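You operate a simulated robot arm through the tools that you are given. There is no shell and no other tool.

You are at the controls of a simulated robot arm. One attempt, no reset.

## Task
Rinse the scum off the soap dish and put the pink soap back in it.
Fine: the soap waits on the tray; dish back in its place; tap off; leave the green bar. What is to be rubbed or washed off counts as gone when no trace of it is left.
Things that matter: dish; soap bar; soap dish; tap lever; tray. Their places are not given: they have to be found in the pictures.

The check looks at the end state, three seconds after you hand in, the way a careful person would. Anything else that was tipped, shoved, dropped, spilled or broken makes it a failure.

## Robot
A 6-joint arm with a two-finger parallel gripper, fixed in place. Base frame: the origin is on the floor under the middle of its stand, x ahead of it, y to its left, z up; the work surface is at about z = 93. Units: cm, rad, N and s.
With the tool pointing down near the work surface it reaches from about 36 to 76 cm from the base axis. Its first joint turns from -1.152 to 1.152 rad. Payload 2.45 kg.
The TCP is the grasp point between the finger pads, 2.4 cm short of the fingertips. In the tool frame z runs along the fingers and y along their closing line. Largest opening 6.8 cm; finger width 1.7, thickness 1; the body of the gripper, 4 by 7 cm, starts 4.1 cm behind the TCP.
Orientation is that of the tool frame in the base frame, as a unit quaternion [x, y, z, w]. With the fingers straight down and closing along the base's y, the tool's x points along the base's -x, its y along +y and its z along -z.

## Interface
- The arm moves only by the tool step_arm. Its argument "deltas" is a list of rows, each an object of numbers (a shift or turn left out is 0, a gripper value left out holds the last): "dx", "dy", "dz": the shift along the base's x, y, z in units of 50 mm (1.0 is 50 mm); "wx", "wy", "wz": the turn, a rotation vector about the base's x, y, z in units of 5 degrees (1.0 is 5 degrees); "hand": the closure in counts, from 0 (fully open) to 255 (shut). In form: [{"dx": .., "dy": .., "dz": .., "wx": .., "wy": .., "wz": .., "hand": ..}, ...]. A call has 1 to 20 rows; each row shifts and turns the commanded pose from where the row before left it. A call with a number of a shift or a turn outside -1 to 1 is refused whole. A row lasts 0.2 s, in which the tool goes at most 5 cm and 0.15 rad; a call with a longer step from one row to the next is refused whole, and so is a gripper value outside its range. A pose out of reach is approached as far as the arm can. The call stops where the force on the tool passes 40 N (or 10 N more than at its start, if that is more) or the arm is blocked; 0.2 s more then pass. Each finger travels about 10.8 cm/s and halts on what it meets, pressing with about 36 N; the grip force reading is that of the motor and also rises with nothing between the fingers. The clock runs only during rows and for 0.2 s after the last one: add rows that do not move to give the fingers time. It gives the time, the measured TCP pose, the force on the tool (base axes), the opening and the grip force at its end, in the units of the frame above (readings bear some noise), with the torque about the TCP (base axes, N m) and any sound that the robot's microphone picked up.
- Cameras (640 x 400 px; columns grow to the right, rows downward): "scene" is fixed at [18.36, 42.81, 146.65]; the picture's right is [-0.58, -0.82, 0.00], its down [-0.44, 0.31, -0.84] and it looks along [0.69, -0.49, -0.54] (base axes); focal length 247 px, centre (320, 200). "wrist" rides on the gripper at [8.4, 1.1, -7.5] in the tool frame; the picture's right is [-0.13, 0.99, 0.00], its down [-0.60, -0.08, -0.79] and it looks along [-0.79, -0.10, 0.61] (tool axes); focal length 251 px, centre (320, 200).
- get_image(camera): a new picture of that camera. The clock stands still meanwhile.
- locate(camera, pixels): there is no depth. For up to 12 entries [column, row, z] of the newest picture of that camera ("zoom" is the newest enlarged one), the place [x, y] in the base frame at which the ray of that pixel passes the height z, good to about 0.2 cm. The clock stands still meanwhile.
- inspect(camera, box): a new picture of the part [left, top, right, bottom] of that camera's present view, enlarged. The clock stands still meanwhile.
- job_done(): hands the job in; it is judged then, once.

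Unless the task says otherwise, let go and move clear before handing in.

The tools are called after "Request:" as name(argument=value, ...) on one line, values as JSON. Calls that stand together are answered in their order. step_arm: Moves the arm, as the interface text tells. Its arguments: {"type":"object","properties":{"deltas":{"type":"array","items":{"type":"object","properties":{"dx":{"type":"number"},"dy":{"type":"number"},"dz":{"type":"number"},"wx":{"type":"number"},"wy":{"type":"number"},"wz":{"type":"number"},"hand":{"type":"number"}}}}},"required":["deltas"]} The other tools are called the same way: get_image (camera) takes a picture; locate (camera, pixels) gives the place at which the rays of pixels pass given heights; inspect (camera, box) takes an enlarged picture of a part of a camera's view; job_done () hands the job in.

At the start:

```text
clock: 0.0
tcp_pos: [50.04, 4.93, 129.4]
tcp_rot: [0.0, 1.0, 0.0, 0.0]
wrist_force: [-0.8, 0.3, -0.6]
wrist_torque: [-0.01, 0.0, 0.01]
gripper_width: 6.78
grip_force: 0.1
```

scene: 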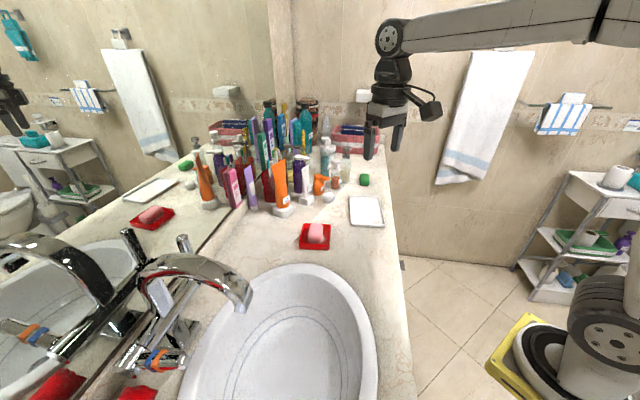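
wrist: 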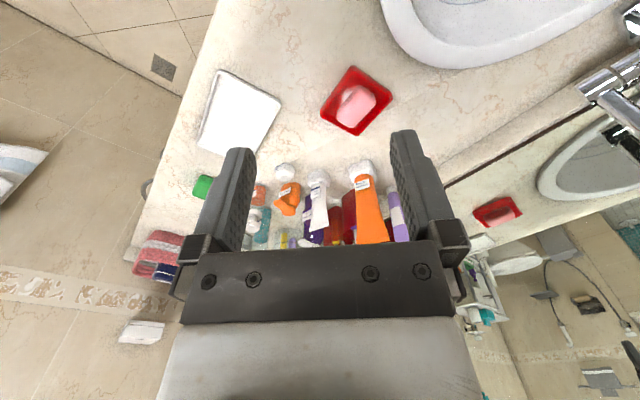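

The scene shows a red dish with the pink soap near (315,235), a white tray near (366,211), the sink in the foreground, and a tap with a lever near (150,350). I'll zoom in on these before planning.

Request:
inspect(camera="scene", box=[270, 180, 400, 260])

Request:
inspect(camera="scene", box=[60, 220, 300, 400])

Request:
inspect(camera="wrist", box=[180, 40, 420, 190])

Request:
locate(camera="scene", pixels=[[315, 235, 94], [304, 224, 95], [330, 224, 95], [330, 249, 95], [299, 248, 95], [349, 197, 94], [379, 197, 94], [384, 226, 94], [351, 224, 94], [364, 180, 95]])

```text
4.92 times, centred on (335, 220) of scene
```

zoom: 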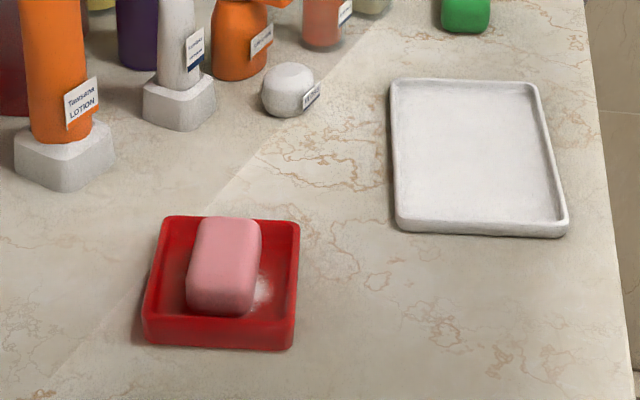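

```text
2.22 times, centred on (180, 310) of scene
```

zoom: 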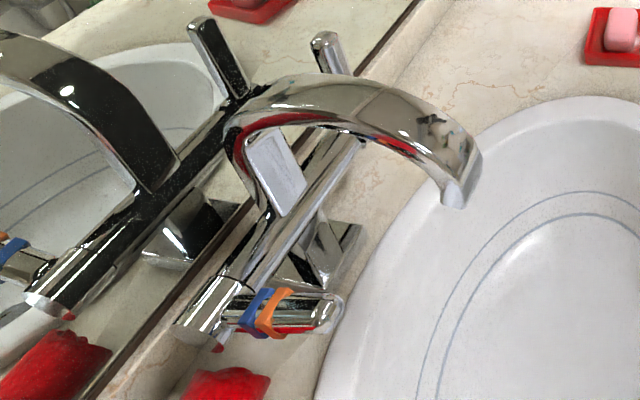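

```text
2.67 times, centred on (300, 115) of wrist
```

zoom: 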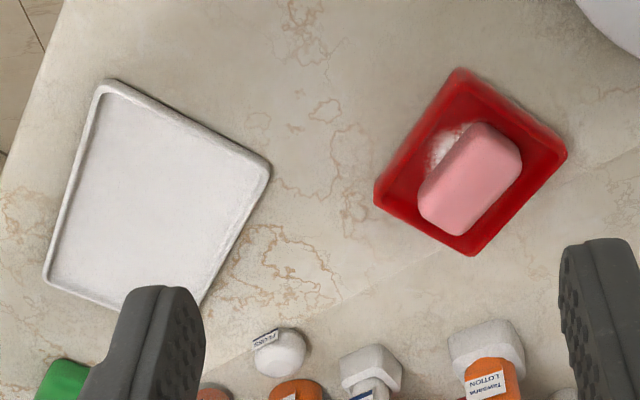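

```text
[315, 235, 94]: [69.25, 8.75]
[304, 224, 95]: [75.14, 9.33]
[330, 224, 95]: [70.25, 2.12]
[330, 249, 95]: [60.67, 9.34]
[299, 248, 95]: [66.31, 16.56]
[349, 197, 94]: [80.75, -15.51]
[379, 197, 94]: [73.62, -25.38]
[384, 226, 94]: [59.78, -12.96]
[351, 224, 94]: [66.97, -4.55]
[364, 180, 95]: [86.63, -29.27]
```

The dish is at about (68,9) and the tray at about (70,-14); a patch of white scum shows beside the soap in the dish. I need positions for the tap and its levers, so I'll cast rays through them at several heights.

Request:
locate(camera="scene", pixels=[[230, 295, 103], [230, 295, 108], [165, 357, 98], [165, 357, 103], [183, 240, 103], [183, 240, 110], [140, 350, 98], [140, 350, 103], [250, 330, 93], [300, 350, 82], [370, 350, 93], [300, 265, 93]])

Request:
inspect(camera="wrist", box=[440, 0, 640, 125])

Request:
inspect(camera="scene", box=[100, 300, 260, 400])

```text
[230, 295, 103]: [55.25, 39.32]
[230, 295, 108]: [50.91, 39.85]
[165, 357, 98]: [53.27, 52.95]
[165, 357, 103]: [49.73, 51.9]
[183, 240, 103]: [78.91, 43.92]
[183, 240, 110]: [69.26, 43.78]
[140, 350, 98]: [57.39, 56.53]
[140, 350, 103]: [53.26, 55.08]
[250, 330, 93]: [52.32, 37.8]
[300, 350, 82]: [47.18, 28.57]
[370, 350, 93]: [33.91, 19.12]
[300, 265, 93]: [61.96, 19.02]
```

```text
3.20 times, centred on (540, 62) of wrist
```

zoom: 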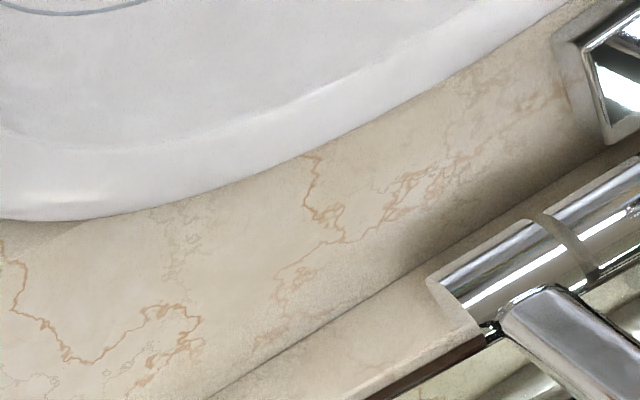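

```text
4.00 times, centred on (180, 350) of scene
```

zoom: 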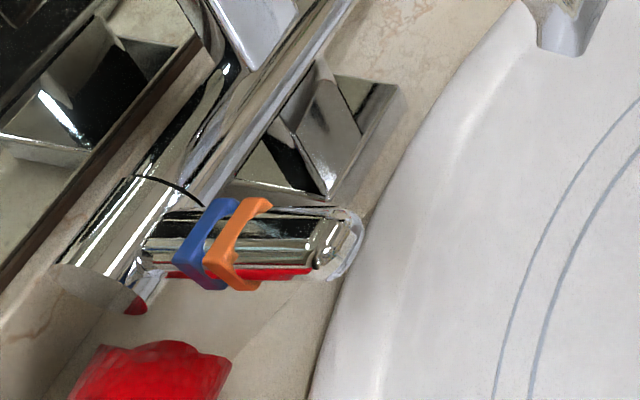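

The near end of the tap has a lever with blue and orange bands (scene 165,357), and something like a second lever stands up at (183,240). I'll turn the wrist camera towards the tap at a safe height to see it properly.

Request:
step_arm(deltas=[{"dx": -0.222, "dy": 0.333, "wz": 1}, {"dx": -0.222, "dy": 0.333, "wz": 1}, {"dx": -0.222, "dy": 0.333, "wz": 1}, {"dx": -0.222, "dy": 0.333, "wz": 1}, {"dx": -0.222, "dy": 0.333, "wz": 1}, {"dx": -0.222, "dy": 0.333, "wz": 1}, {"dx": -0.222, "dy": 0.333, "wz": 1}, {"dx": -0.222, "dy": 0.333, "wz": 1}, {"dx": -0.222, "dy": 0.333, "wz": 1}])

Request:
get_image(camera="wrist")

Request:
get_image(camera="scene")

```text
clock: 2.0
tcp_pos: [40.12, 19.81, 129.15]
tcp_rot: [-0.385, 0.923, 0.0, 0.0]
wrist_force: [-1.1, -1.2, 0.4]
wrist_torque: [0.02, 0.02, 0.04]
gripper_width: 6.79
grip_force: 0.0
```

```text
taken
```

wrist: 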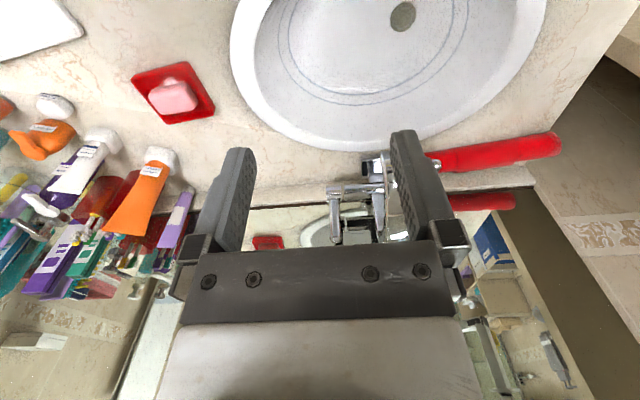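

```text
taken
```

scene: 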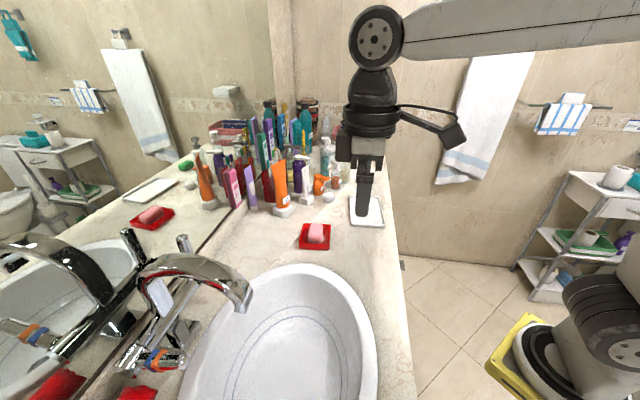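

The tap shows behind the fingers near wrist (375,180). I'll turn a bit more and come lower to get it between the fingers.

Request:
step_arm(deltas=[{"dx": -0.1, "dy": 0.1, "dz": -0.5, "wz": 1}, {"dx": -0.1, "dy": 0.1, "dz": -0.5, "wz": 1}, {"dx": -0.1, "dy": 0.1, "dz": -0.5, "wz": 1}, {"dz": -0.5}])

Request:
get_image(camera="wrist")

Request:
inspect(camera="wrist", box=[220, 100, 480, 260])

```text
clock: 3.0
tcp_pos: [38.44, 21.76, 119.67]
tcp_rot: [-0.5, 0.866, 0.001, 0.0]
wrist_force: [0.5, -0.5, 0.5]
wrist_torque: [-0.03, 0.0, 0.0]
gripper_width: 6.82
grip_force: 0.0
```

```text
taken
```

wrist: 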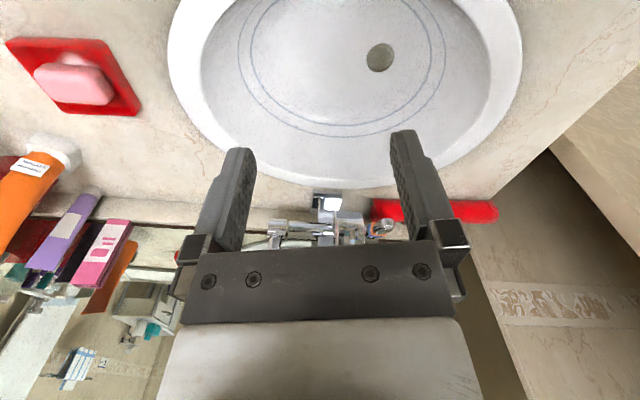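

```text
2.46 times, centred on (350, 180) of wrist
```

zoom: 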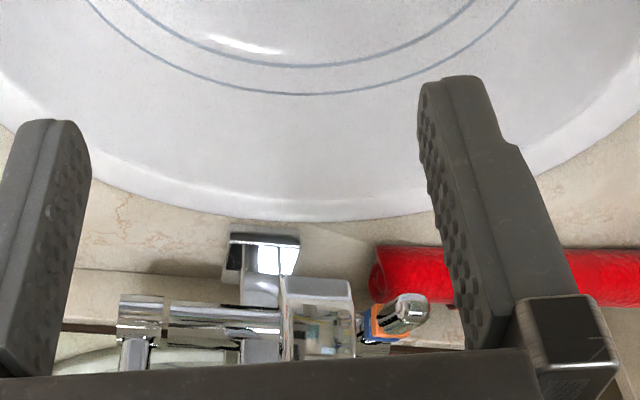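

The gripper body hides the upper part of the tap. I'll rise so that the tap moves higher in the upside-down wrist picture, then zoom in.

Request:
step_arm(deltas=[{"dz": 1}, {"dz": 1}, {"dz": 1}, {"dz": 0.8}, {"dz": 0.8, "wz": 0.5}, {}])

Request:
get_image(camera="wrist")

Request:
inspect(camera="wrist", box=[240, 80, 440, 205])

```text
clock: 4.4
tcp_pos: [38.44, 21.52, 142.31]
tcp_rot: [-0.52, 0.854, 0.0, 0.0]
wrist_force: [-0.7, -0.7, 0.0]
wrist_torque: [-0.03, 0.0, -0.03]
gripper_width: 6.82
grip_force: 0.2
```

```text
taken
```

wrist: 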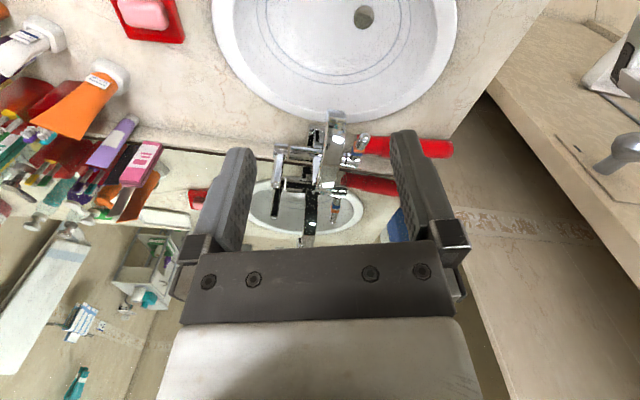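

```text
3.20 times, centred on (340, 142) of wrist
```

zoom: 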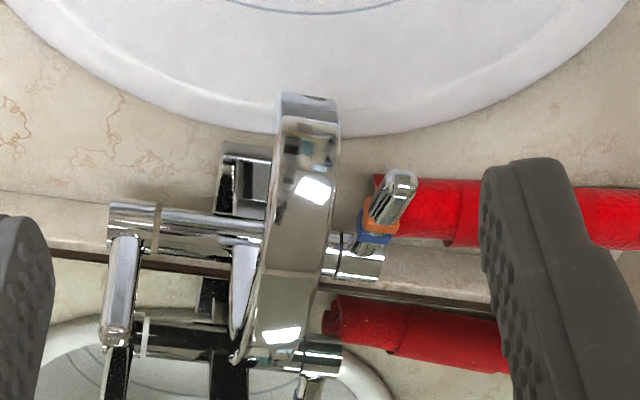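

The picture shows a chrome body along the mirror, one plain lever standing up at its left end (zoom 122,290) and one banded lever pointing out at its right end (zoom 390,205). I'll zoom closer on both.

Request:
inspect(camera="wrist", box=[265, 105, 385, 180])

Request:
inspect(camera="scene", box=[120, 220, 220, 282])

Request:
inspect(camera="scene", box=[110, 320, 210, 382])

```text
5.33 times, centred on (325, 142) of wrist
```

zoom: 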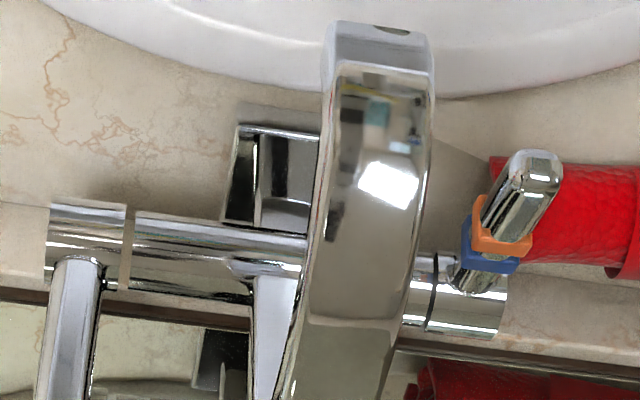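

```text
6.40 times, centred on (170, 251) of scene
```

zoom: 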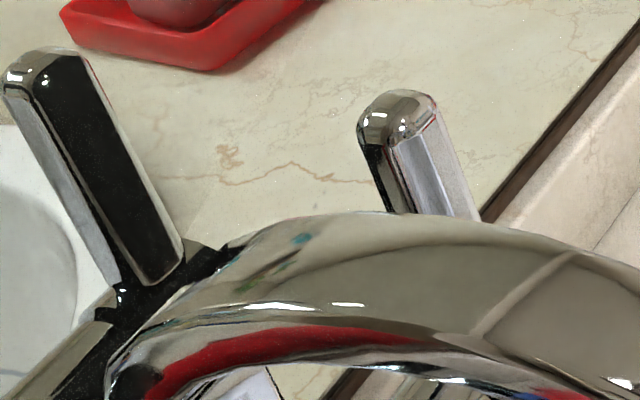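

```text
6.40 times, centred on (160, 351) of scene
```

zoom: 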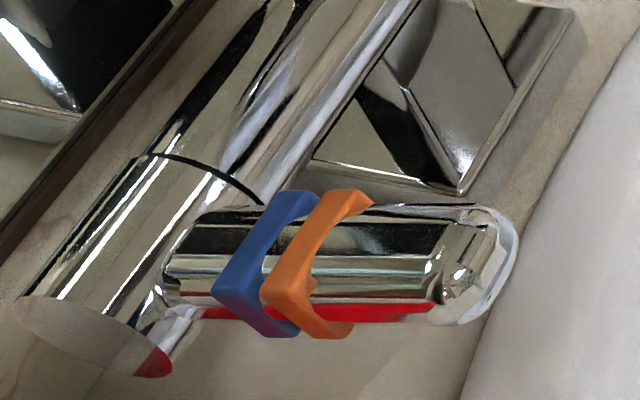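

Triangulating both views puts the upright plain lever's tip near (66,43.6,113), the banded lever's tip near (45,48.7,106) and the spout outlet near (47,38.5,107). Before touching anything I'll go and look at the dish and soap from closer, starting with ray checks from the scene.

Request:
get_image(camera="scene")

Request:
locate(camera="scene", pixels=[[299, 249, 93], [329.5, 250.5, 93], [303.1, 223.5, 95.5], [330.7, 224.5, 95.5], [330.1, 245.6, 95.5], [299.4, 244.8, 95.5], [312, 238, 96], [311, 225, 97.5], [322, 226, 97.5], [319, 243, 97.5], [308, 241, 97.5]])

Request:
locate(camera="wrist", pixels=[[185, 40, 93], [118, 0, 95], [365, 17, 80], [155, 25, 97], [455, 10, 94], [215, 10, 94], [330, 120, 93]])

```text
taken
```

scene: 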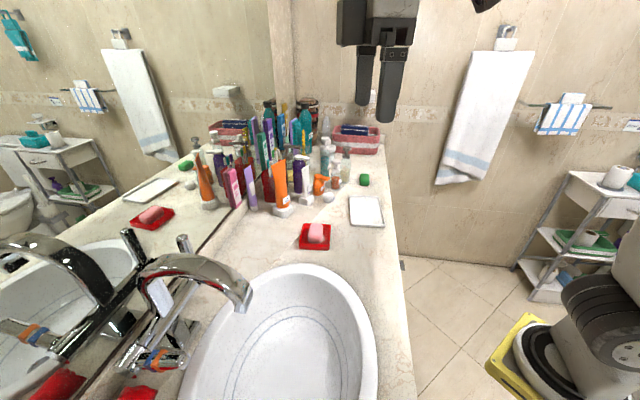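

```text
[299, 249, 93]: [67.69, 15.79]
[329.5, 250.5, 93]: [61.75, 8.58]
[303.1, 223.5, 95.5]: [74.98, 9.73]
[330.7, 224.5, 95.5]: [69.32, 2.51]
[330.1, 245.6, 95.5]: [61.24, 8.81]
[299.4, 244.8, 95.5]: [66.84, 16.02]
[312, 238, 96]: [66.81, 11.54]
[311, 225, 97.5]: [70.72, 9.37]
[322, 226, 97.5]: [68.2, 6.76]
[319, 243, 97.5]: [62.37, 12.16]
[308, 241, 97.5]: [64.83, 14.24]
```

```text
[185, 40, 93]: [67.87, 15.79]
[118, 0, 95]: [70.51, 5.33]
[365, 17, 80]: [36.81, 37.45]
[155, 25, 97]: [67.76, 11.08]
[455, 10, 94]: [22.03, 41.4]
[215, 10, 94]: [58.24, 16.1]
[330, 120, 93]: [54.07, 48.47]
```

The dish is about 9 x 10 cm centred near (68.1,9.3), turned by about 52 degrees, and the pink soap lies lengthwise in it. I'll swing the wrist camera over to it for a close look.

Request:
step_arm(deltas=[{"dx": 0.241, "dy": -0.079, "dz": -0.2, "wz": -1}, {"dx": 0.241, "dy": -0.079, "dz": -0.2, "wz": -1}, {"dx": 0.241, "dy": -0.079, "dz": -0.2, "wz": -1}, {"dx": 0.241, "dy": -0.079, "dz": -0.2, "wz": -1}, {"dx": 0.241, "dy": -0.079, "dz": -0.2, "wz": -1}, {"dx": 0.241, "dy": -0.079, "dz": -0.2, "wz": -1}, {"dx": 0.241, "dy": -0.079, "dz": -0.2, "wz": -1}, {"dx": 0.241, "dy": -0.079, "dz": -0.2, "wz": -1}, {"dx": 0.241, "dy": -0.079, "dz": -0.2, "wz": -1}, {"dx": 0.241, "dy": -0.079, "dz": -0.2, "wz": -1}, {"dx": 0.241, "dy": -0.079, "dz": -0.2, "wz": -1}, {"dx": 0.241, "dy": -0.079, "dz": -0.2, "wz": -1}, {"dx": 0.241, "dy": -0.079, "dz": -0.2, "wz": -1}, {"dx": 0.241, "dy": -0.079, "dz": -0.2, "wz": -1}, {"dx": 0.241, "dy": -0.079, "dz": -0.2, "wz": -1}, {"dx": 0.241, "dy": -0.079, "dz": -0.2, "wz": -1}, {"dx": 0.241, "dy": -0.079, "dz": -0.2, "wz": -1}, {"dx": 0.241, "dy": -0.079, "dz": -0.2, "wz": -1}, {"dx": 0.241, "dy": -0.079, "dz": -0.2, "wz": -1}, {"dx": 0.241, "dy": -0.079, "dz": -0.2, "wz": -1}])

Request:
get_image(camera="wrist")

Request:
get_image(camera="scene")

```text
clock: 8.6
tcp_pos: [62.48, 13.52, 122.47]
tcp_rot: [0.321, 0.947, 0.0, 0.0]
wrist_force: [-0.2, 0.0, 0.0]
wrist_torque: [0.02, 0.04, 0.03]
gripper_width: 6.79
grip_force: 0.1
```

```text
taken
```

wrist: 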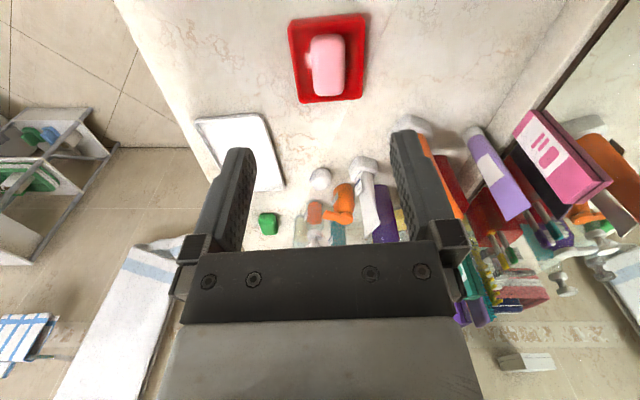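

```text
taken
```

scene: 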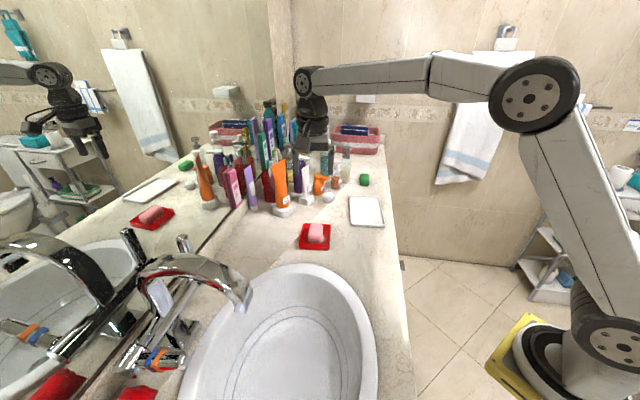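

The dish and soap are in clear view at wrist (330,60). I'll enlarge and locate the soap's edges.

Request:
inspect(camera="wrist", box=[270, 5, 390, 110])

Request:
inspect(camera="wrist", box=[180, 100, 300, 205])

```text
3.81 times, centred on (330, 58) of wrist
```

zoom: 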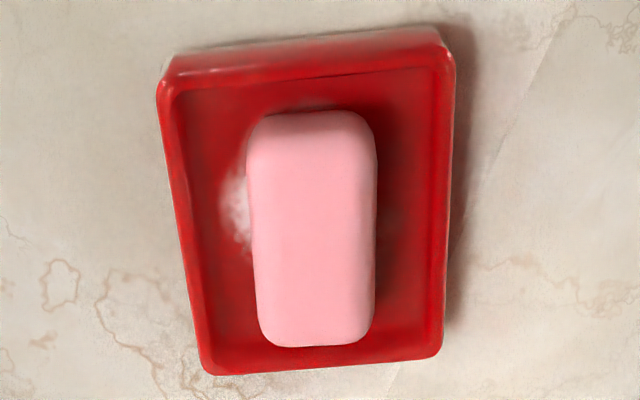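

```text
3.81 times, centred on (240, 152) of wrist
```

zoom: 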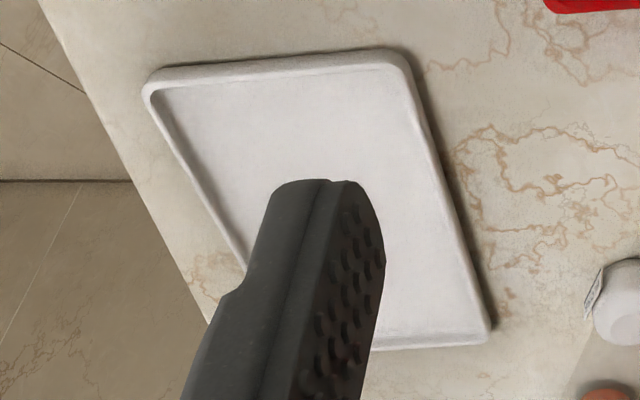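

I'll locate dish rim and soap corners from the wrist view at candidate heights, and the tray corners as well.

Request:
locate(camera="wrist", pixels=[[288.8, 26.5, 95.5], [364.1, 19.9, 95.5], [360.7, 98.7, 95.5], [300.3, 103.4, 95.5], [311.6, 37, 96], [343.6, 35.7, 96], [343.6, 94.2, 96], [314.3, 96.1, 96], [327.5, 66, 96], [327.5, 66, 97], [327.5, 66, 98]])

Request:
locate(camera="zoom", pixels=[[150, 75, 94.3], [405, 55, 94.3], [490, 340, 94.3], [300, 345, 94.3], [185, 95, 93.5], [385, 75, 93.5]])

Request:
inspect(camera="scene", box=[290, 215, 340, 255])

```text
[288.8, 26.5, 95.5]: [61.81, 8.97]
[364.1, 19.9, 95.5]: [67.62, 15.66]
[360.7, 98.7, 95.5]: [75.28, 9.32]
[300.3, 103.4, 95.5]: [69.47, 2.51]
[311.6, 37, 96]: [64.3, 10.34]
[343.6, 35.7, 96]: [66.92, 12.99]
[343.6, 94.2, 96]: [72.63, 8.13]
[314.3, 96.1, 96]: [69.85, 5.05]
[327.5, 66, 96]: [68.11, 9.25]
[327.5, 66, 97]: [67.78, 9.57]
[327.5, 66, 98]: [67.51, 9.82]
```

```text
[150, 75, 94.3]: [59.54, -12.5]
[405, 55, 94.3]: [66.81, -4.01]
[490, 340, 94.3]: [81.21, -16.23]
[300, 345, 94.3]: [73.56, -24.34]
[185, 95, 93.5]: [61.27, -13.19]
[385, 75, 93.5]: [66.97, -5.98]
```

```text
10.00 times, centred on (315, 235) of scene
```

zoom: 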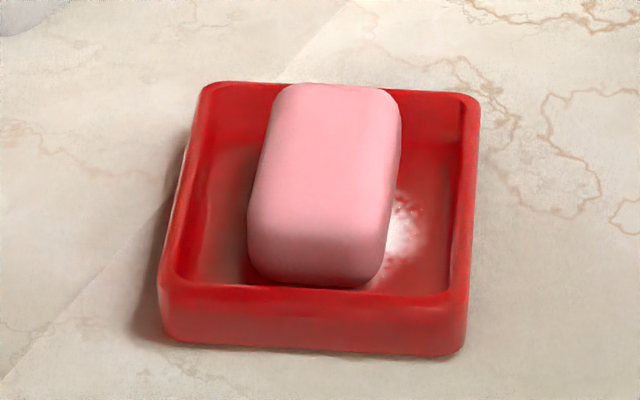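

Both views agree on the rim at z≈95.5 with the dish centre near (68.3,9.2). I'll cross-check the soap's top height from both cameras.

Request:
locate(camera="scene", pixels=[[315.6, 230.9, 96], [315.6, 230.9, 96.5], [315.6, 230.9, 97], [315.6, 230.9, 97.5], [310.5, 223.5, 96.5], [322.5, 224.2, 96.5], [321.5, 240, 96.5], [308.5, 238.5, 96.5], [330, 250, 93], [299.5, 248.5, 93]])

Request:
inspect(camera="wrist", box=[300, 20, 370, 110])

```text
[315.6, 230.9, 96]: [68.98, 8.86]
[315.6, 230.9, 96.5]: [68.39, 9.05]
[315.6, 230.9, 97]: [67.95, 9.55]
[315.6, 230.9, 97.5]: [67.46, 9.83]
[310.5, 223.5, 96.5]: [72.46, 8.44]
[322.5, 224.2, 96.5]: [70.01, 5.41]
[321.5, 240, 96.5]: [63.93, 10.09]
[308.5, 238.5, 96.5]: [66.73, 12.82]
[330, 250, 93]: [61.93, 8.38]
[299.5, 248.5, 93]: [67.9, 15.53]
```

```text
4.44 times, centred on (335, 65) of wrist
```

zoom: 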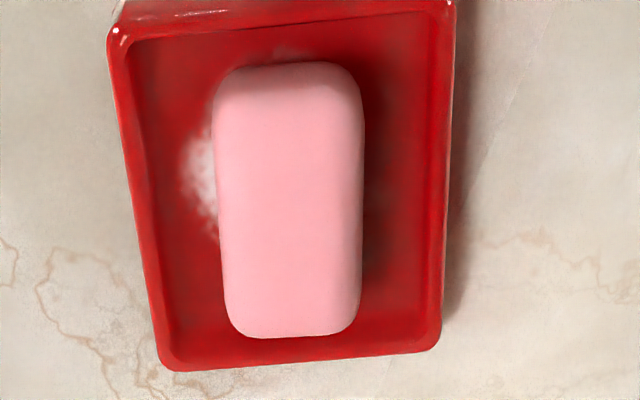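

The soap's centre comes out at about (68.1,9.2), top near z≈97, long axis about -40 degrees. I'll check how close the bottles are to the gripper before descending.

Request:
locate(camera="wrist", pixels=[[412, 118, 94], [398, 125, 94], [320, 170, 94], [370, 160, 94], [340, 190, 94], [475, 128, 94], [268, 213, 94]])

Request:
step_arm(deltas=[{"dx": 0.374, "dy": -0.288, "dz": -0.9, "wz": -0.5, "hand": 60}, {"dx": 0.374, "dy": -0.288, "dz": -0.9}, {"dx": 0.374, "dy": -0.288, "dz": -0.8}, {"dz": -0.5}, {}])

Request:
get_image(camera="wrist")

Request:
get_image(camera="scene")

```text
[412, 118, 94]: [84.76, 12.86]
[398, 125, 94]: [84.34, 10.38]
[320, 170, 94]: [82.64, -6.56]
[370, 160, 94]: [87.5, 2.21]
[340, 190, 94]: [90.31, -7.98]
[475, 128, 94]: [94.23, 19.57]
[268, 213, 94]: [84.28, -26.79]
```

```text
refused: row 1 steps farther than a row can; nothing moved
```

```text
taken
```

wrist: 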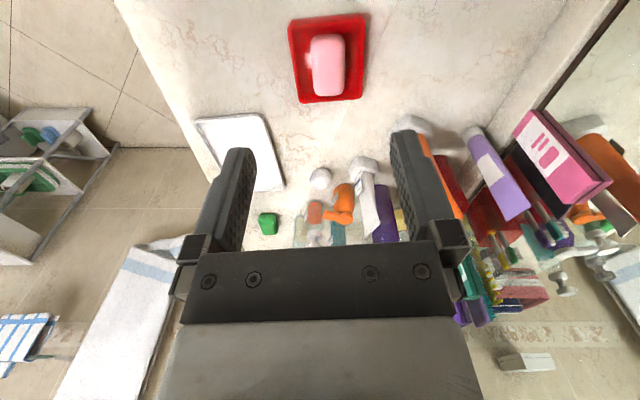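

```text
taken
```

scene: 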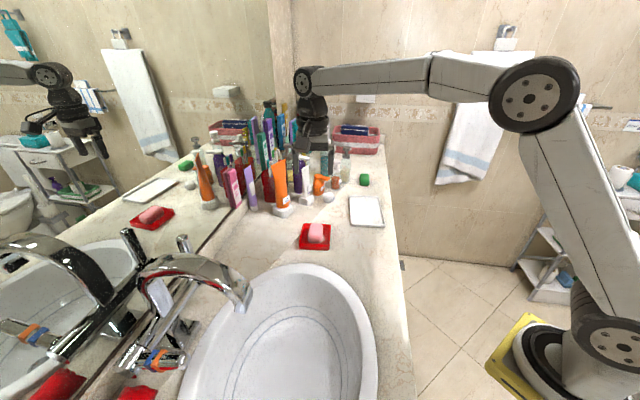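

The nearest bottle stands at x≈84, well clear; the call was refused because one step was slightly too long. I'll split it into shorter steps.

Request:
step_arm(deltas=[{"dx": 0.225, "dy": -0.173, "dz": -0.738, "wz": -0.5, "hand": 60}, {"dx": 0.225, "dy": -0.173, "dz": -0.738}, {"dx": 0.225, "dy": -0.173, "dz": -0.738}, {"dx": 0.225, "dy": -0.173, "dz": -0.738}, {"dx": 0.225, "dy": -0.173, "dz": -0.738}, {}])

Request:
get_image(camera="wrist")

Request:
inspect(camera="scene", box=[270, 150, 400, 260])

```text
clock: 10.0
tcp_pos: [68.21, 9.35, 104.2]
tcp_rot: [0.342, 0.94, -0.001, 0.001]
wrist_force: [0.5, 0.5, -0.5]
wrist_torque: [-0.01, 0.01, 0.04]
gripper_width: 5.21
grip_force: 0.0
```

```text
taken
```

wrist: 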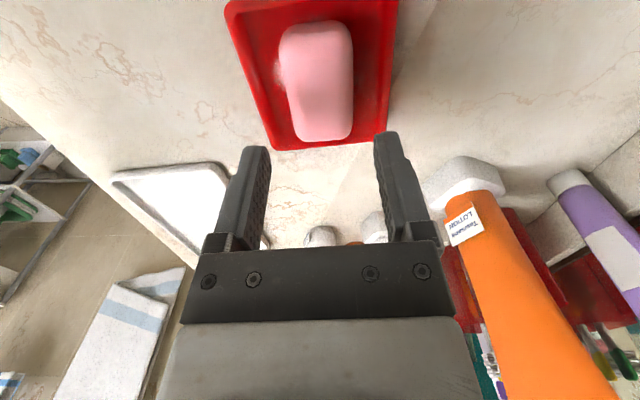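

```text
3.64 times, centred on (335, 205) of scene
```

zoom: 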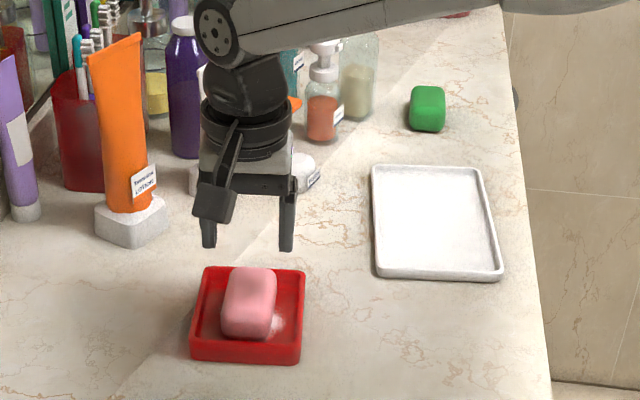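

The fingers straddle the soap line; I'll re-locate the soap from this closer view to confirm centring before lowering.

Request:
inspect(camera="wrist", box=[210, 0, 410, 160])

Request:
locate(camera="wrist", pixels=[[281, 30, 96.7], [350, 27, 96.7], [353, 130, 96.7], [298, 138, 96.7], [226, 5, 95.5], [275, 148, 95.5], [385, 143, 95.5], [398, 2, 95.5], [280, 80, 96], [354, 80, 96]])

```text
2.50 times, centred on (310, 80) of wrist
```

zoom: 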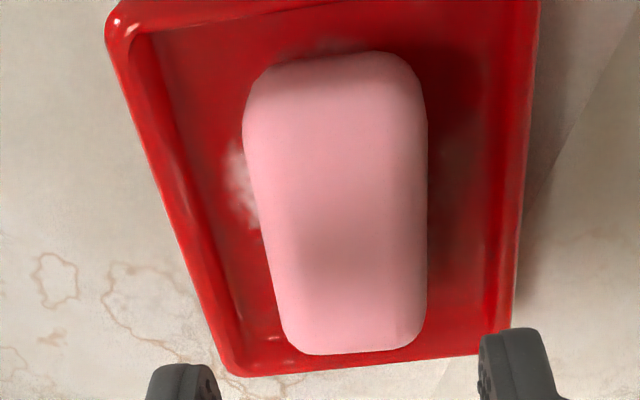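

```text
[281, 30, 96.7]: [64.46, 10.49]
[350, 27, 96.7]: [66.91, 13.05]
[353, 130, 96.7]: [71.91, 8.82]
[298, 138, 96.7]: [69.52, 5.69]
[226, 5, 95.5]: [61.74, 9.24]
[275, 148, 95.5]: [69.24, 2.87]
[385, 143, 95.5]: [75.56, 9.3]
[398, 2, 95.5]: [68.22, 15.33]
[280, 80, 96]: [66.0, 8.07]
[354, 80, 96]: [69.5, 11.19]
```

The soap's centre (68.2,9.5) and heading agree with the tool's pose. Now I lower to about z=96.9 between the dish walls and then close.

Request:
step_arm(deltas=[{"dz": -0.5}, {"dz": -0.4}, {"dz": -0.3}, {"dz": -0.26}, {}])

Request:
inspect(camera="scene", box=[280, 190, 350, 260])

Request:
get_image(camera="wrist")

```text
clock: 11.2
tcp_pos: [68.17, 9.24, 96.69]
tcp_rot: [0.342, 0.94, 0.0, 0.0]
wrist_force: [-0.5, 0.1, 0.3]
wrist_torque: [-0.02, 0.01, 0.0]
gripper_width: 5.21
grip_force: 0.0
```

```text
5.71 times, centred on (315, 225) of scene
```

zoom: 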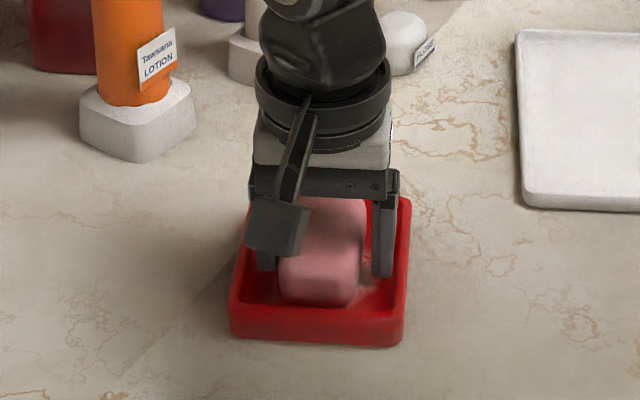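

```text
taken
```

wrist: 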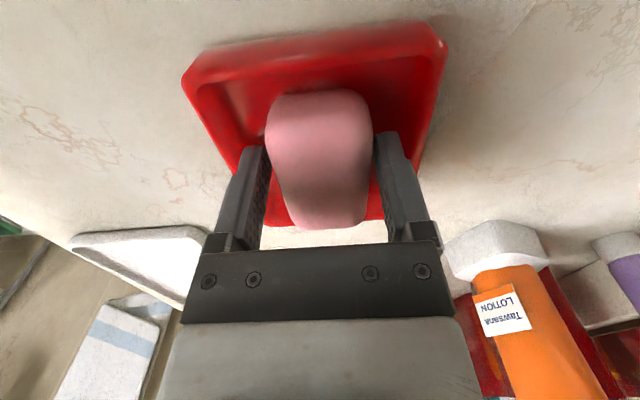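

The fingers stand on both sides of the soap inside the dish with no contact. I close on it.

Request:
step_arm(deltas=[{"hand": 200}, {}, {}, {}])

Request:
inspect(camera="scene", box=[280, 190, 350, 260])

```text
clock: 12.2
tcp_pos: [68.11, 9.13, 96.63]
tcp_rot: [0.342, 0.94, 0.0, 0.0]
wrist_force: [0.5, 0.6, 0.2]
wrist_torque: [-0.01, -0.03, 0.0]
gripper_width: 4.25
grip_force: 36.3
```

```text
5.71 times, centred on (315, 225) of scene
```

zoom: 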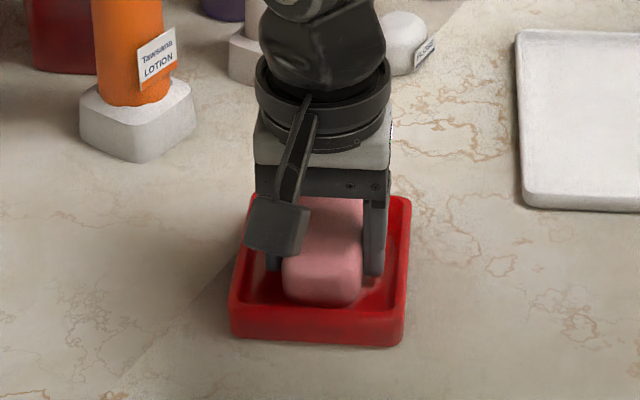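

The grip reads 36 N at 4.25 cm, so the soap is held. I'll lift it straight up.

Request:
step_arm(deltas=[{"dz": 0.2}, {"dz": 0.4}, {"dz": 0.6}, {"dz": 0.8}, {}])

Request:
inspect(camera="scene", box=[270, 150, 400, 260])

Request:
get_image(camera="wrist")

```text
clock: 13.4
tcp_pos: [68.09, 9.1, 106.82]
tcp_rot: [0.343, 0.939, 0.0, 0.0]
wrist_force: [0.0, -0.3, -1.3]
wrist_torque: [0.04, 0.0, 0.0]
gripper_width: 4.25
grip_force: 36.0
```

```text
3.64 times, centred on (335, 205) of scene
```

zoom: 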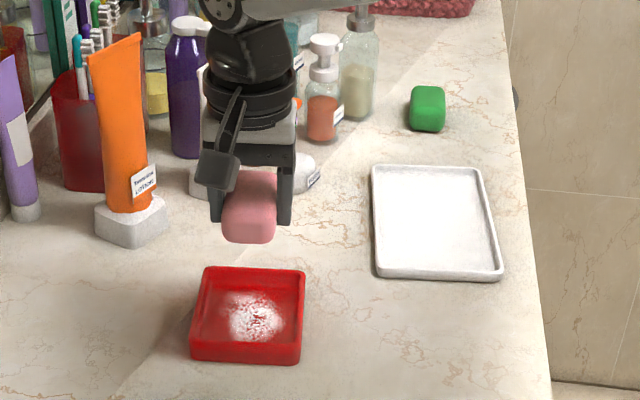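

```text
taken
```

wrist: 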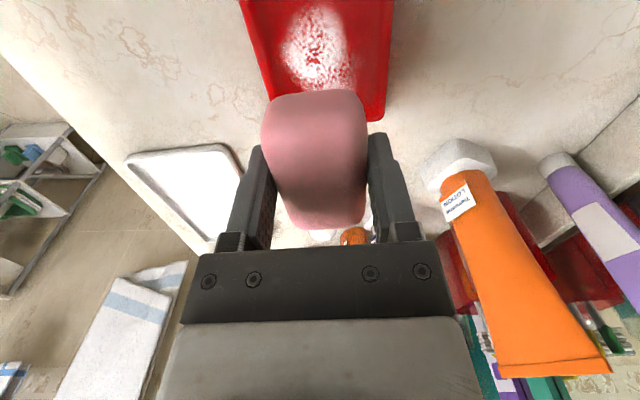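

The soap is up and the scum on the dish floor is now visible. I'll carry the soap over to the near half of the tray at about (68.1,-12.5).

Request:
step_arm(deltas=[{"dy": -0.864}, {"dy": -0.864}, {"dy": -0.864}, {"dy": -0.864}, {"dy": -0.864}, {}])

Request:
inspect(camera="scene", box=[300, 140, 430, 250])

Request:
get_image(camera="wrist")

```text
clock: 14.8
tcp_pos: [67.86, -12.64, 106.37]
tcp_rot: [0.341, 0.94, 0.0, 0.0]
wrist_force: [-1.1, 0.8, -0.4]
wrist_torque: [-0.01, -0.01, 0.0]
gripper_width: 4.24
grip_force: 36.1
```

```text
3.64 times, centred on (365, 195) of scene
```

zoom: 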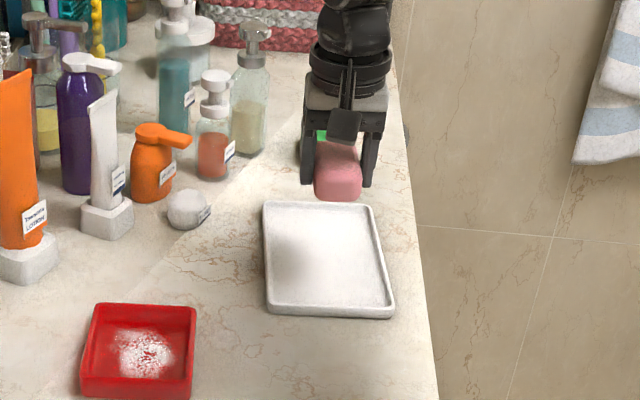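

```text
taken
```

wrist: 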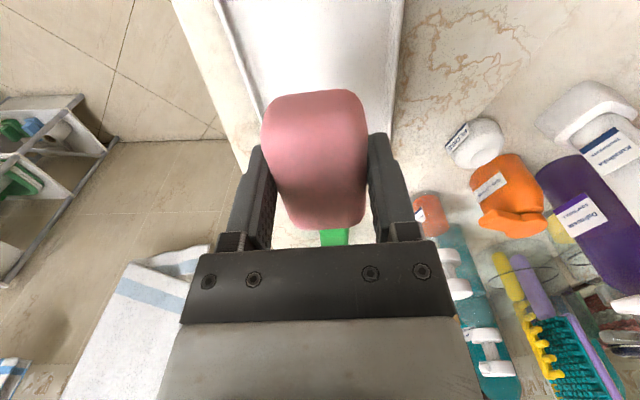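

The soap hangs over the tray with its shadow on the tray floor. I'll lower it most of the way, then creep down.

Request:
step_arm(deltas=[{"dz": -0.6}, {"dz": -0.6}, {"dz": -0.45}, {"dz": -0.1}, {}])

Request:
inspect(camera="scene", box=[330, 170, 400, 240])

```text
clock: 16.0
tcp_pos: [68.09, -12.54, 97.89]
tcp_rot: [0.342, 0.94, 0.0, 0.0]
wrist_force: [-0.1, -0.2, -1.3]
wrist_torque: [-0.04, 0.01, -0.01]
gripper_width: 4.24
grip_force: 35.0
```

```text
5.71 times, centred on (365, 205) of scene
```

zoom: 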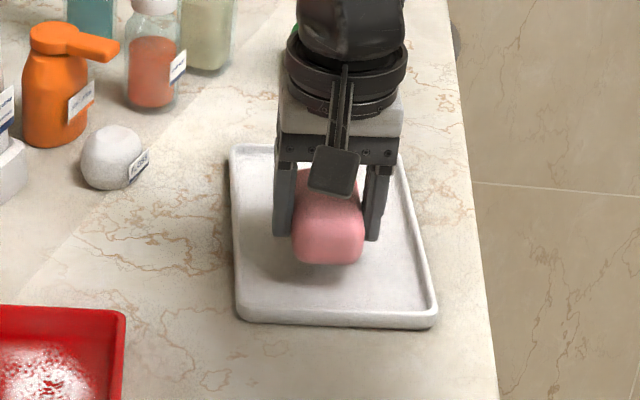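

It's about a centimetre above the tray floor now. I'll creep down in small steps watching the force.

Request:
step_arm(deltas=[{"dz": -0.08}, {"dz": -0.08}, {}])

Request:
step_arm(deltas=[{"dz": -0.04}, {"dz": -0.04}, {}])

Request:
inspect(camera="scene", box=[345, 185, 395, 235])

```text
clock: 16.8
tcp_pos: [68.19, -12.46, 96.99]
tcp_rot: [0.341, 0.94, 0.0, 0.001]
wrist_force: [0.4, 0.4, -1.1]
wrist_torque: [0.04, 0.0, -0.01]
gripper_width: 4.26
grip_force: 35.8
```

```text
clock: 17.6
tcp_pos: [68.12, -12.5, 96.58]
tcp_rot: [0.342, 0.94, 0.0, 0.0]
wrist_force: [0.7, -0.3, -0.9]
wrist_torque: [-0.02, 0.0, -0.02]
gripper_width: 4.23
grip_force: 35.6
```

```text
8.00 times, centred on (370, 210) of scene
```

zoom: 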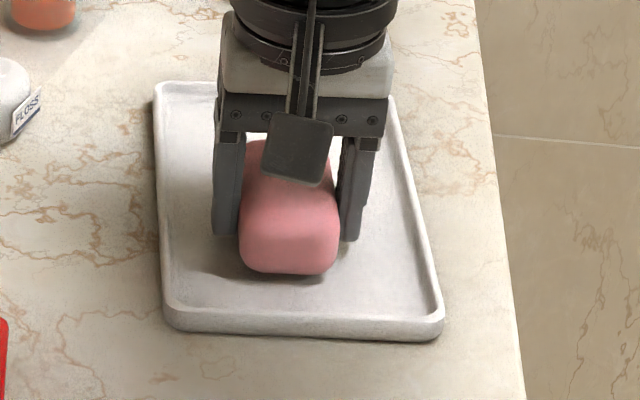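

There's still no contact force. I'll continue down in smaller steps.

Request:
step_arm(deltas=[{"dz": -0.03}, {"dz": -0.03}, {}])

Request:
step_arm(deltas=[{"dz": -0.03}, {"dz": -0.02}, {}])

Request:
inspect(camera="scene", box=[345, 185, 395, 235])

```text
clock: 18.4
tcp_pos: [68.11, -12.44, 96.34]
tcp_rot: [0.342, 0.94, 0.0, 0.0]
wrist_force: [-0.4, -0.3, -0.2]
wrist_torque: [-0.02, -0.03, -0.03]
gripper_width: 4.24
grip_force: 35.9
```

```text
clock: 19.2
tcp_pos: [68.23, -12.39, 96.34]
tcp_rot: [0.342, 0.94, 0.0, 0.002]
wrist_force: [-3.0, -3.4, 14.8]
wrist_torque: [0.07, 0.26, 0.01]
gripper_width: 4.28
grip_force: 35.9
```

```text
8.00 times, centred on (370, 210) of scene
```

zoom: 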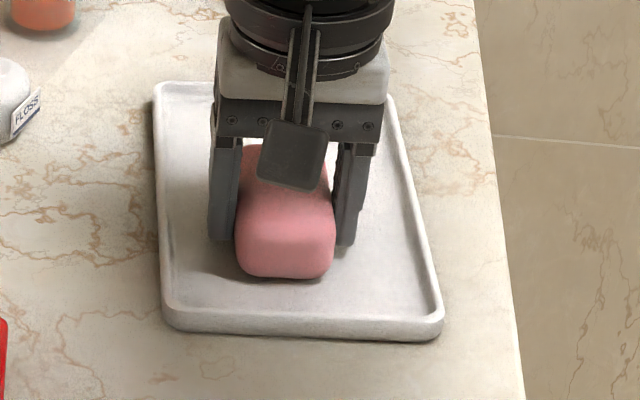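

Contact came at 14.8 N upward, so the soap rests on the tray. I'll ease off a touch, open, and rise.

Request:
step_arm(deltas=[{"dz": 0.03}, {"hand": 60}, {}, {}, {"dz": 0.3}, {"dz": 0.7}, {"dz": 1.0}, {}])

Request:
inspect(camera="scene", box=[290, 150, 410, 260])

Request:
get_image(camera="wrist")

```text
clock: 21.0
tcp_pos: [68.32, -12.5, 106.27]
tcp_rot: [0.342, 0.94, 0.0, 0.0]
wrist_force: [0.3, 0.5, -0.1]
wrist_torque: [0.0, -0.01, -0.06]
gripper_width: 5.2
grip_force: 0.1
```

```text
3.64 times, centred on (350, 205) of scene
```

zoom: 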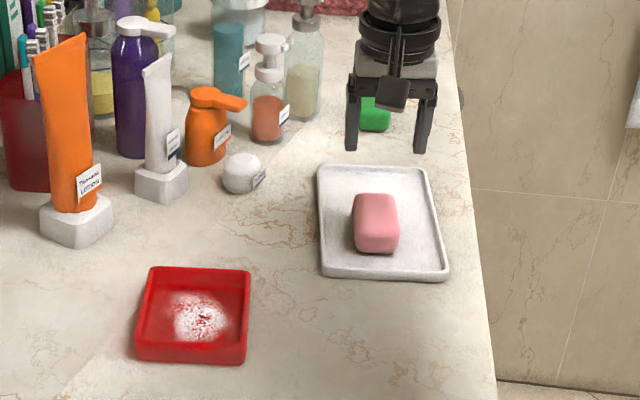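

```text
taken
```

wrist: 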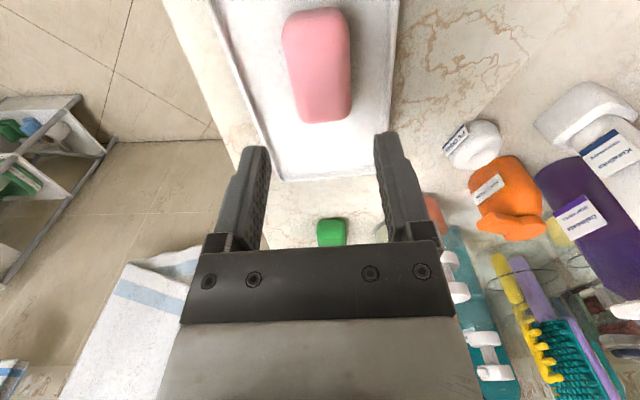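

The soap sits on the tray and the arm is clear. Next I'll go up and over to study the tap levers from close, turning the camera towards the mirror.

Request:
step_arm(deltas=[{"dz": 0.9}, {"dz": 0.9}, {"dz": 0.9}, {"dz": 0.9}, {"dz": 0.9, "hand": 0}])

Request:
step_arm(deltas=[{"dx": -0.33, "dy": 0.5, "wz": 1}, {"dx": -0.33, "dy": 0.5, "wz": 1}, {"dx": -0.33, "dy": 0.5, "wz": 1}, {"dx": -0.33, "dy": 0.5, "wz": 1}, {"dx": -0.33, "dy": 0.5, "wz": 1}, {"dx": -0.33, "dy": 0.5, "wz": 1}, {"dx": -0.33, "dy": 0.5, "wz": 1}, {"dx": -0.33, "dy": 0.5, "wz": 1}, {"dx": -0.33, "dy": 0.5, "wz": 1}, {"dx": -0.33, "dy": 0.5, "wz": 1}, {"dx": -0.33, "dy": 0.5, "wz": 1}, {"dx": -0.33, "dy": 0.5, "wz": 1}, {"dx": -0.33, "dy": 0.5, "wz": 1}, {"dx": -0.33, "dy": 0.5, "wz": 1}, {"dx": -0.33, "dy": 0.5, "wz": 1}, {"dx": -0.33, "dy": 0.5, "wz": 1}, {"dx": -0.33, "dy": 0.5, "wz": 1}])

Request:
get_image(camera="wrist")

```text
clock: 22.2
tcp_pos: [67.99, -12.43, 128.5]
tcp_rot: [0.341, 0.94, 0.0, -0.001]
wrist_force: [0.4, -0.3, -0.6]
wrist_torque: [-0.01, -0.01, 0.01]
gripper_width: 6.8
grip_force: 0.0
```

```text
clock: 25.8
tcp_pos: [40.12, 30.12, 129.03]
tcp_rot: [-0.384, 0.924, -0.001, 0.0]
wrist_force: [0.7, 1.2, 0.1]
wrist_torque: [-0.01, 0.0, -0.02]
gripper_width: 6.79
grip_force: 0.1
```

```text
taken
```

wrist: 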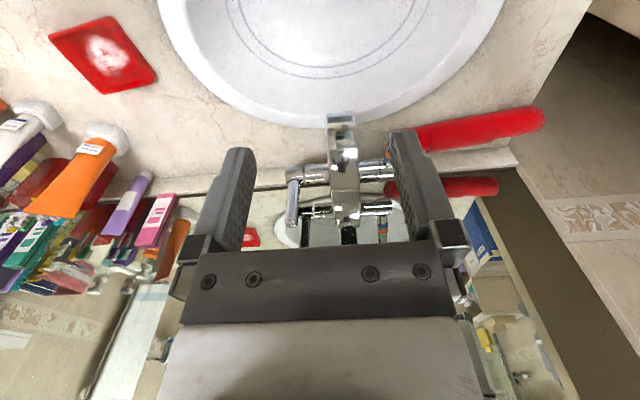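

The mirror edge and the tap are now nearly square to the camera at 45 degrees of yaw; the right lever is hidden by a finger. I'll shift right and closer to see both levers.

Request:
inspect(camera="wrist", box=[260, 100, 440, 215])

Request:
step_arm(deltas=[{"dx": -0.8, "dy": 0.4, "dz": 0.3, "wz": 1}, {"dx": -0.4, "dy": 0.5, "dz": 0.3, "wz": 0.2}, {"dy": 0.6}, {}])

Request:
get_image(camera="wrist")

```text
3.48 times, centred on (350, 158) of wrist
```

zoom: 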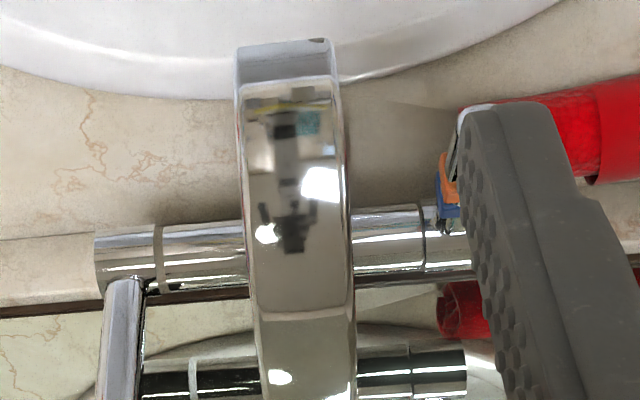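

```text
clock: 26.8
tcp_pos: [34.1, 37.64, 131.76]
tcp_rot: [-0.431, 0.902, 0.0, 0.0]
wrist_force: [-0.2, 0.8, -0.8]
wrist_torque: [0.02, -0.02, 0.0]
gripper_width: 6.81
grip_force: 0.1
```

```text
taken
```

wrist: 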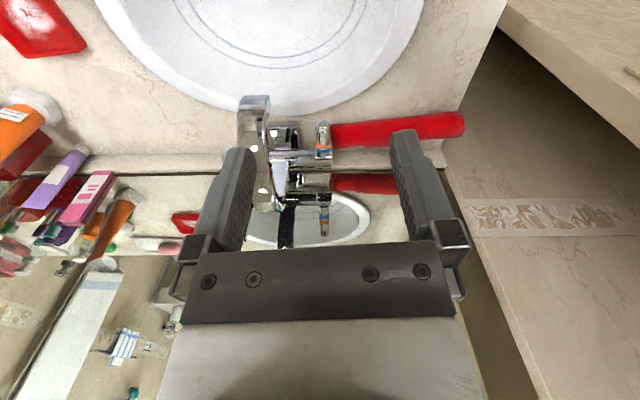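

Request:
inspect(camera="wrist", box=[230, 90, 370, 178])

Request:
inspect(camera="wrist", box=[290, 105, 350, 165])

```text
4.55 times, centred on (300, 134) of wrist
```

zoom: 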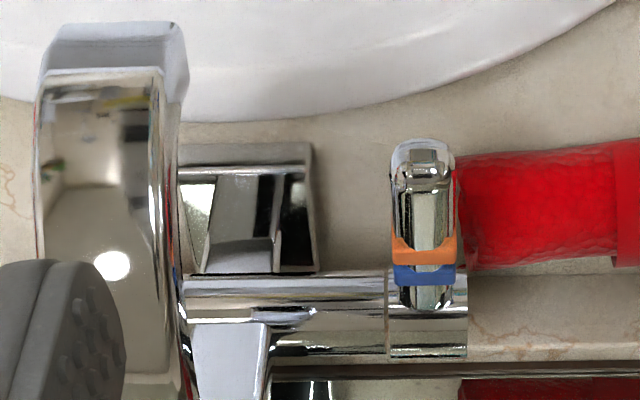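

```text
6.67 times, centred on (320, 135) of wrist
```

zoom: 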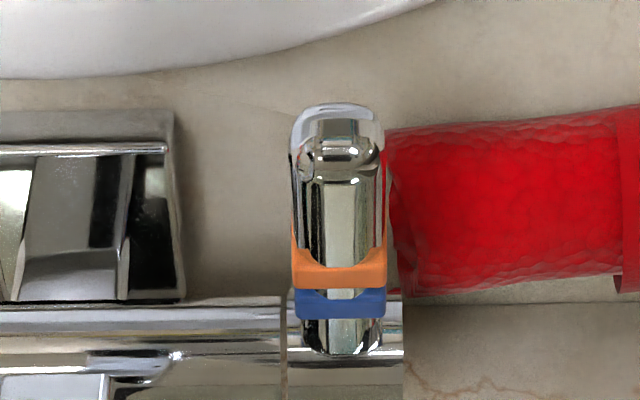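

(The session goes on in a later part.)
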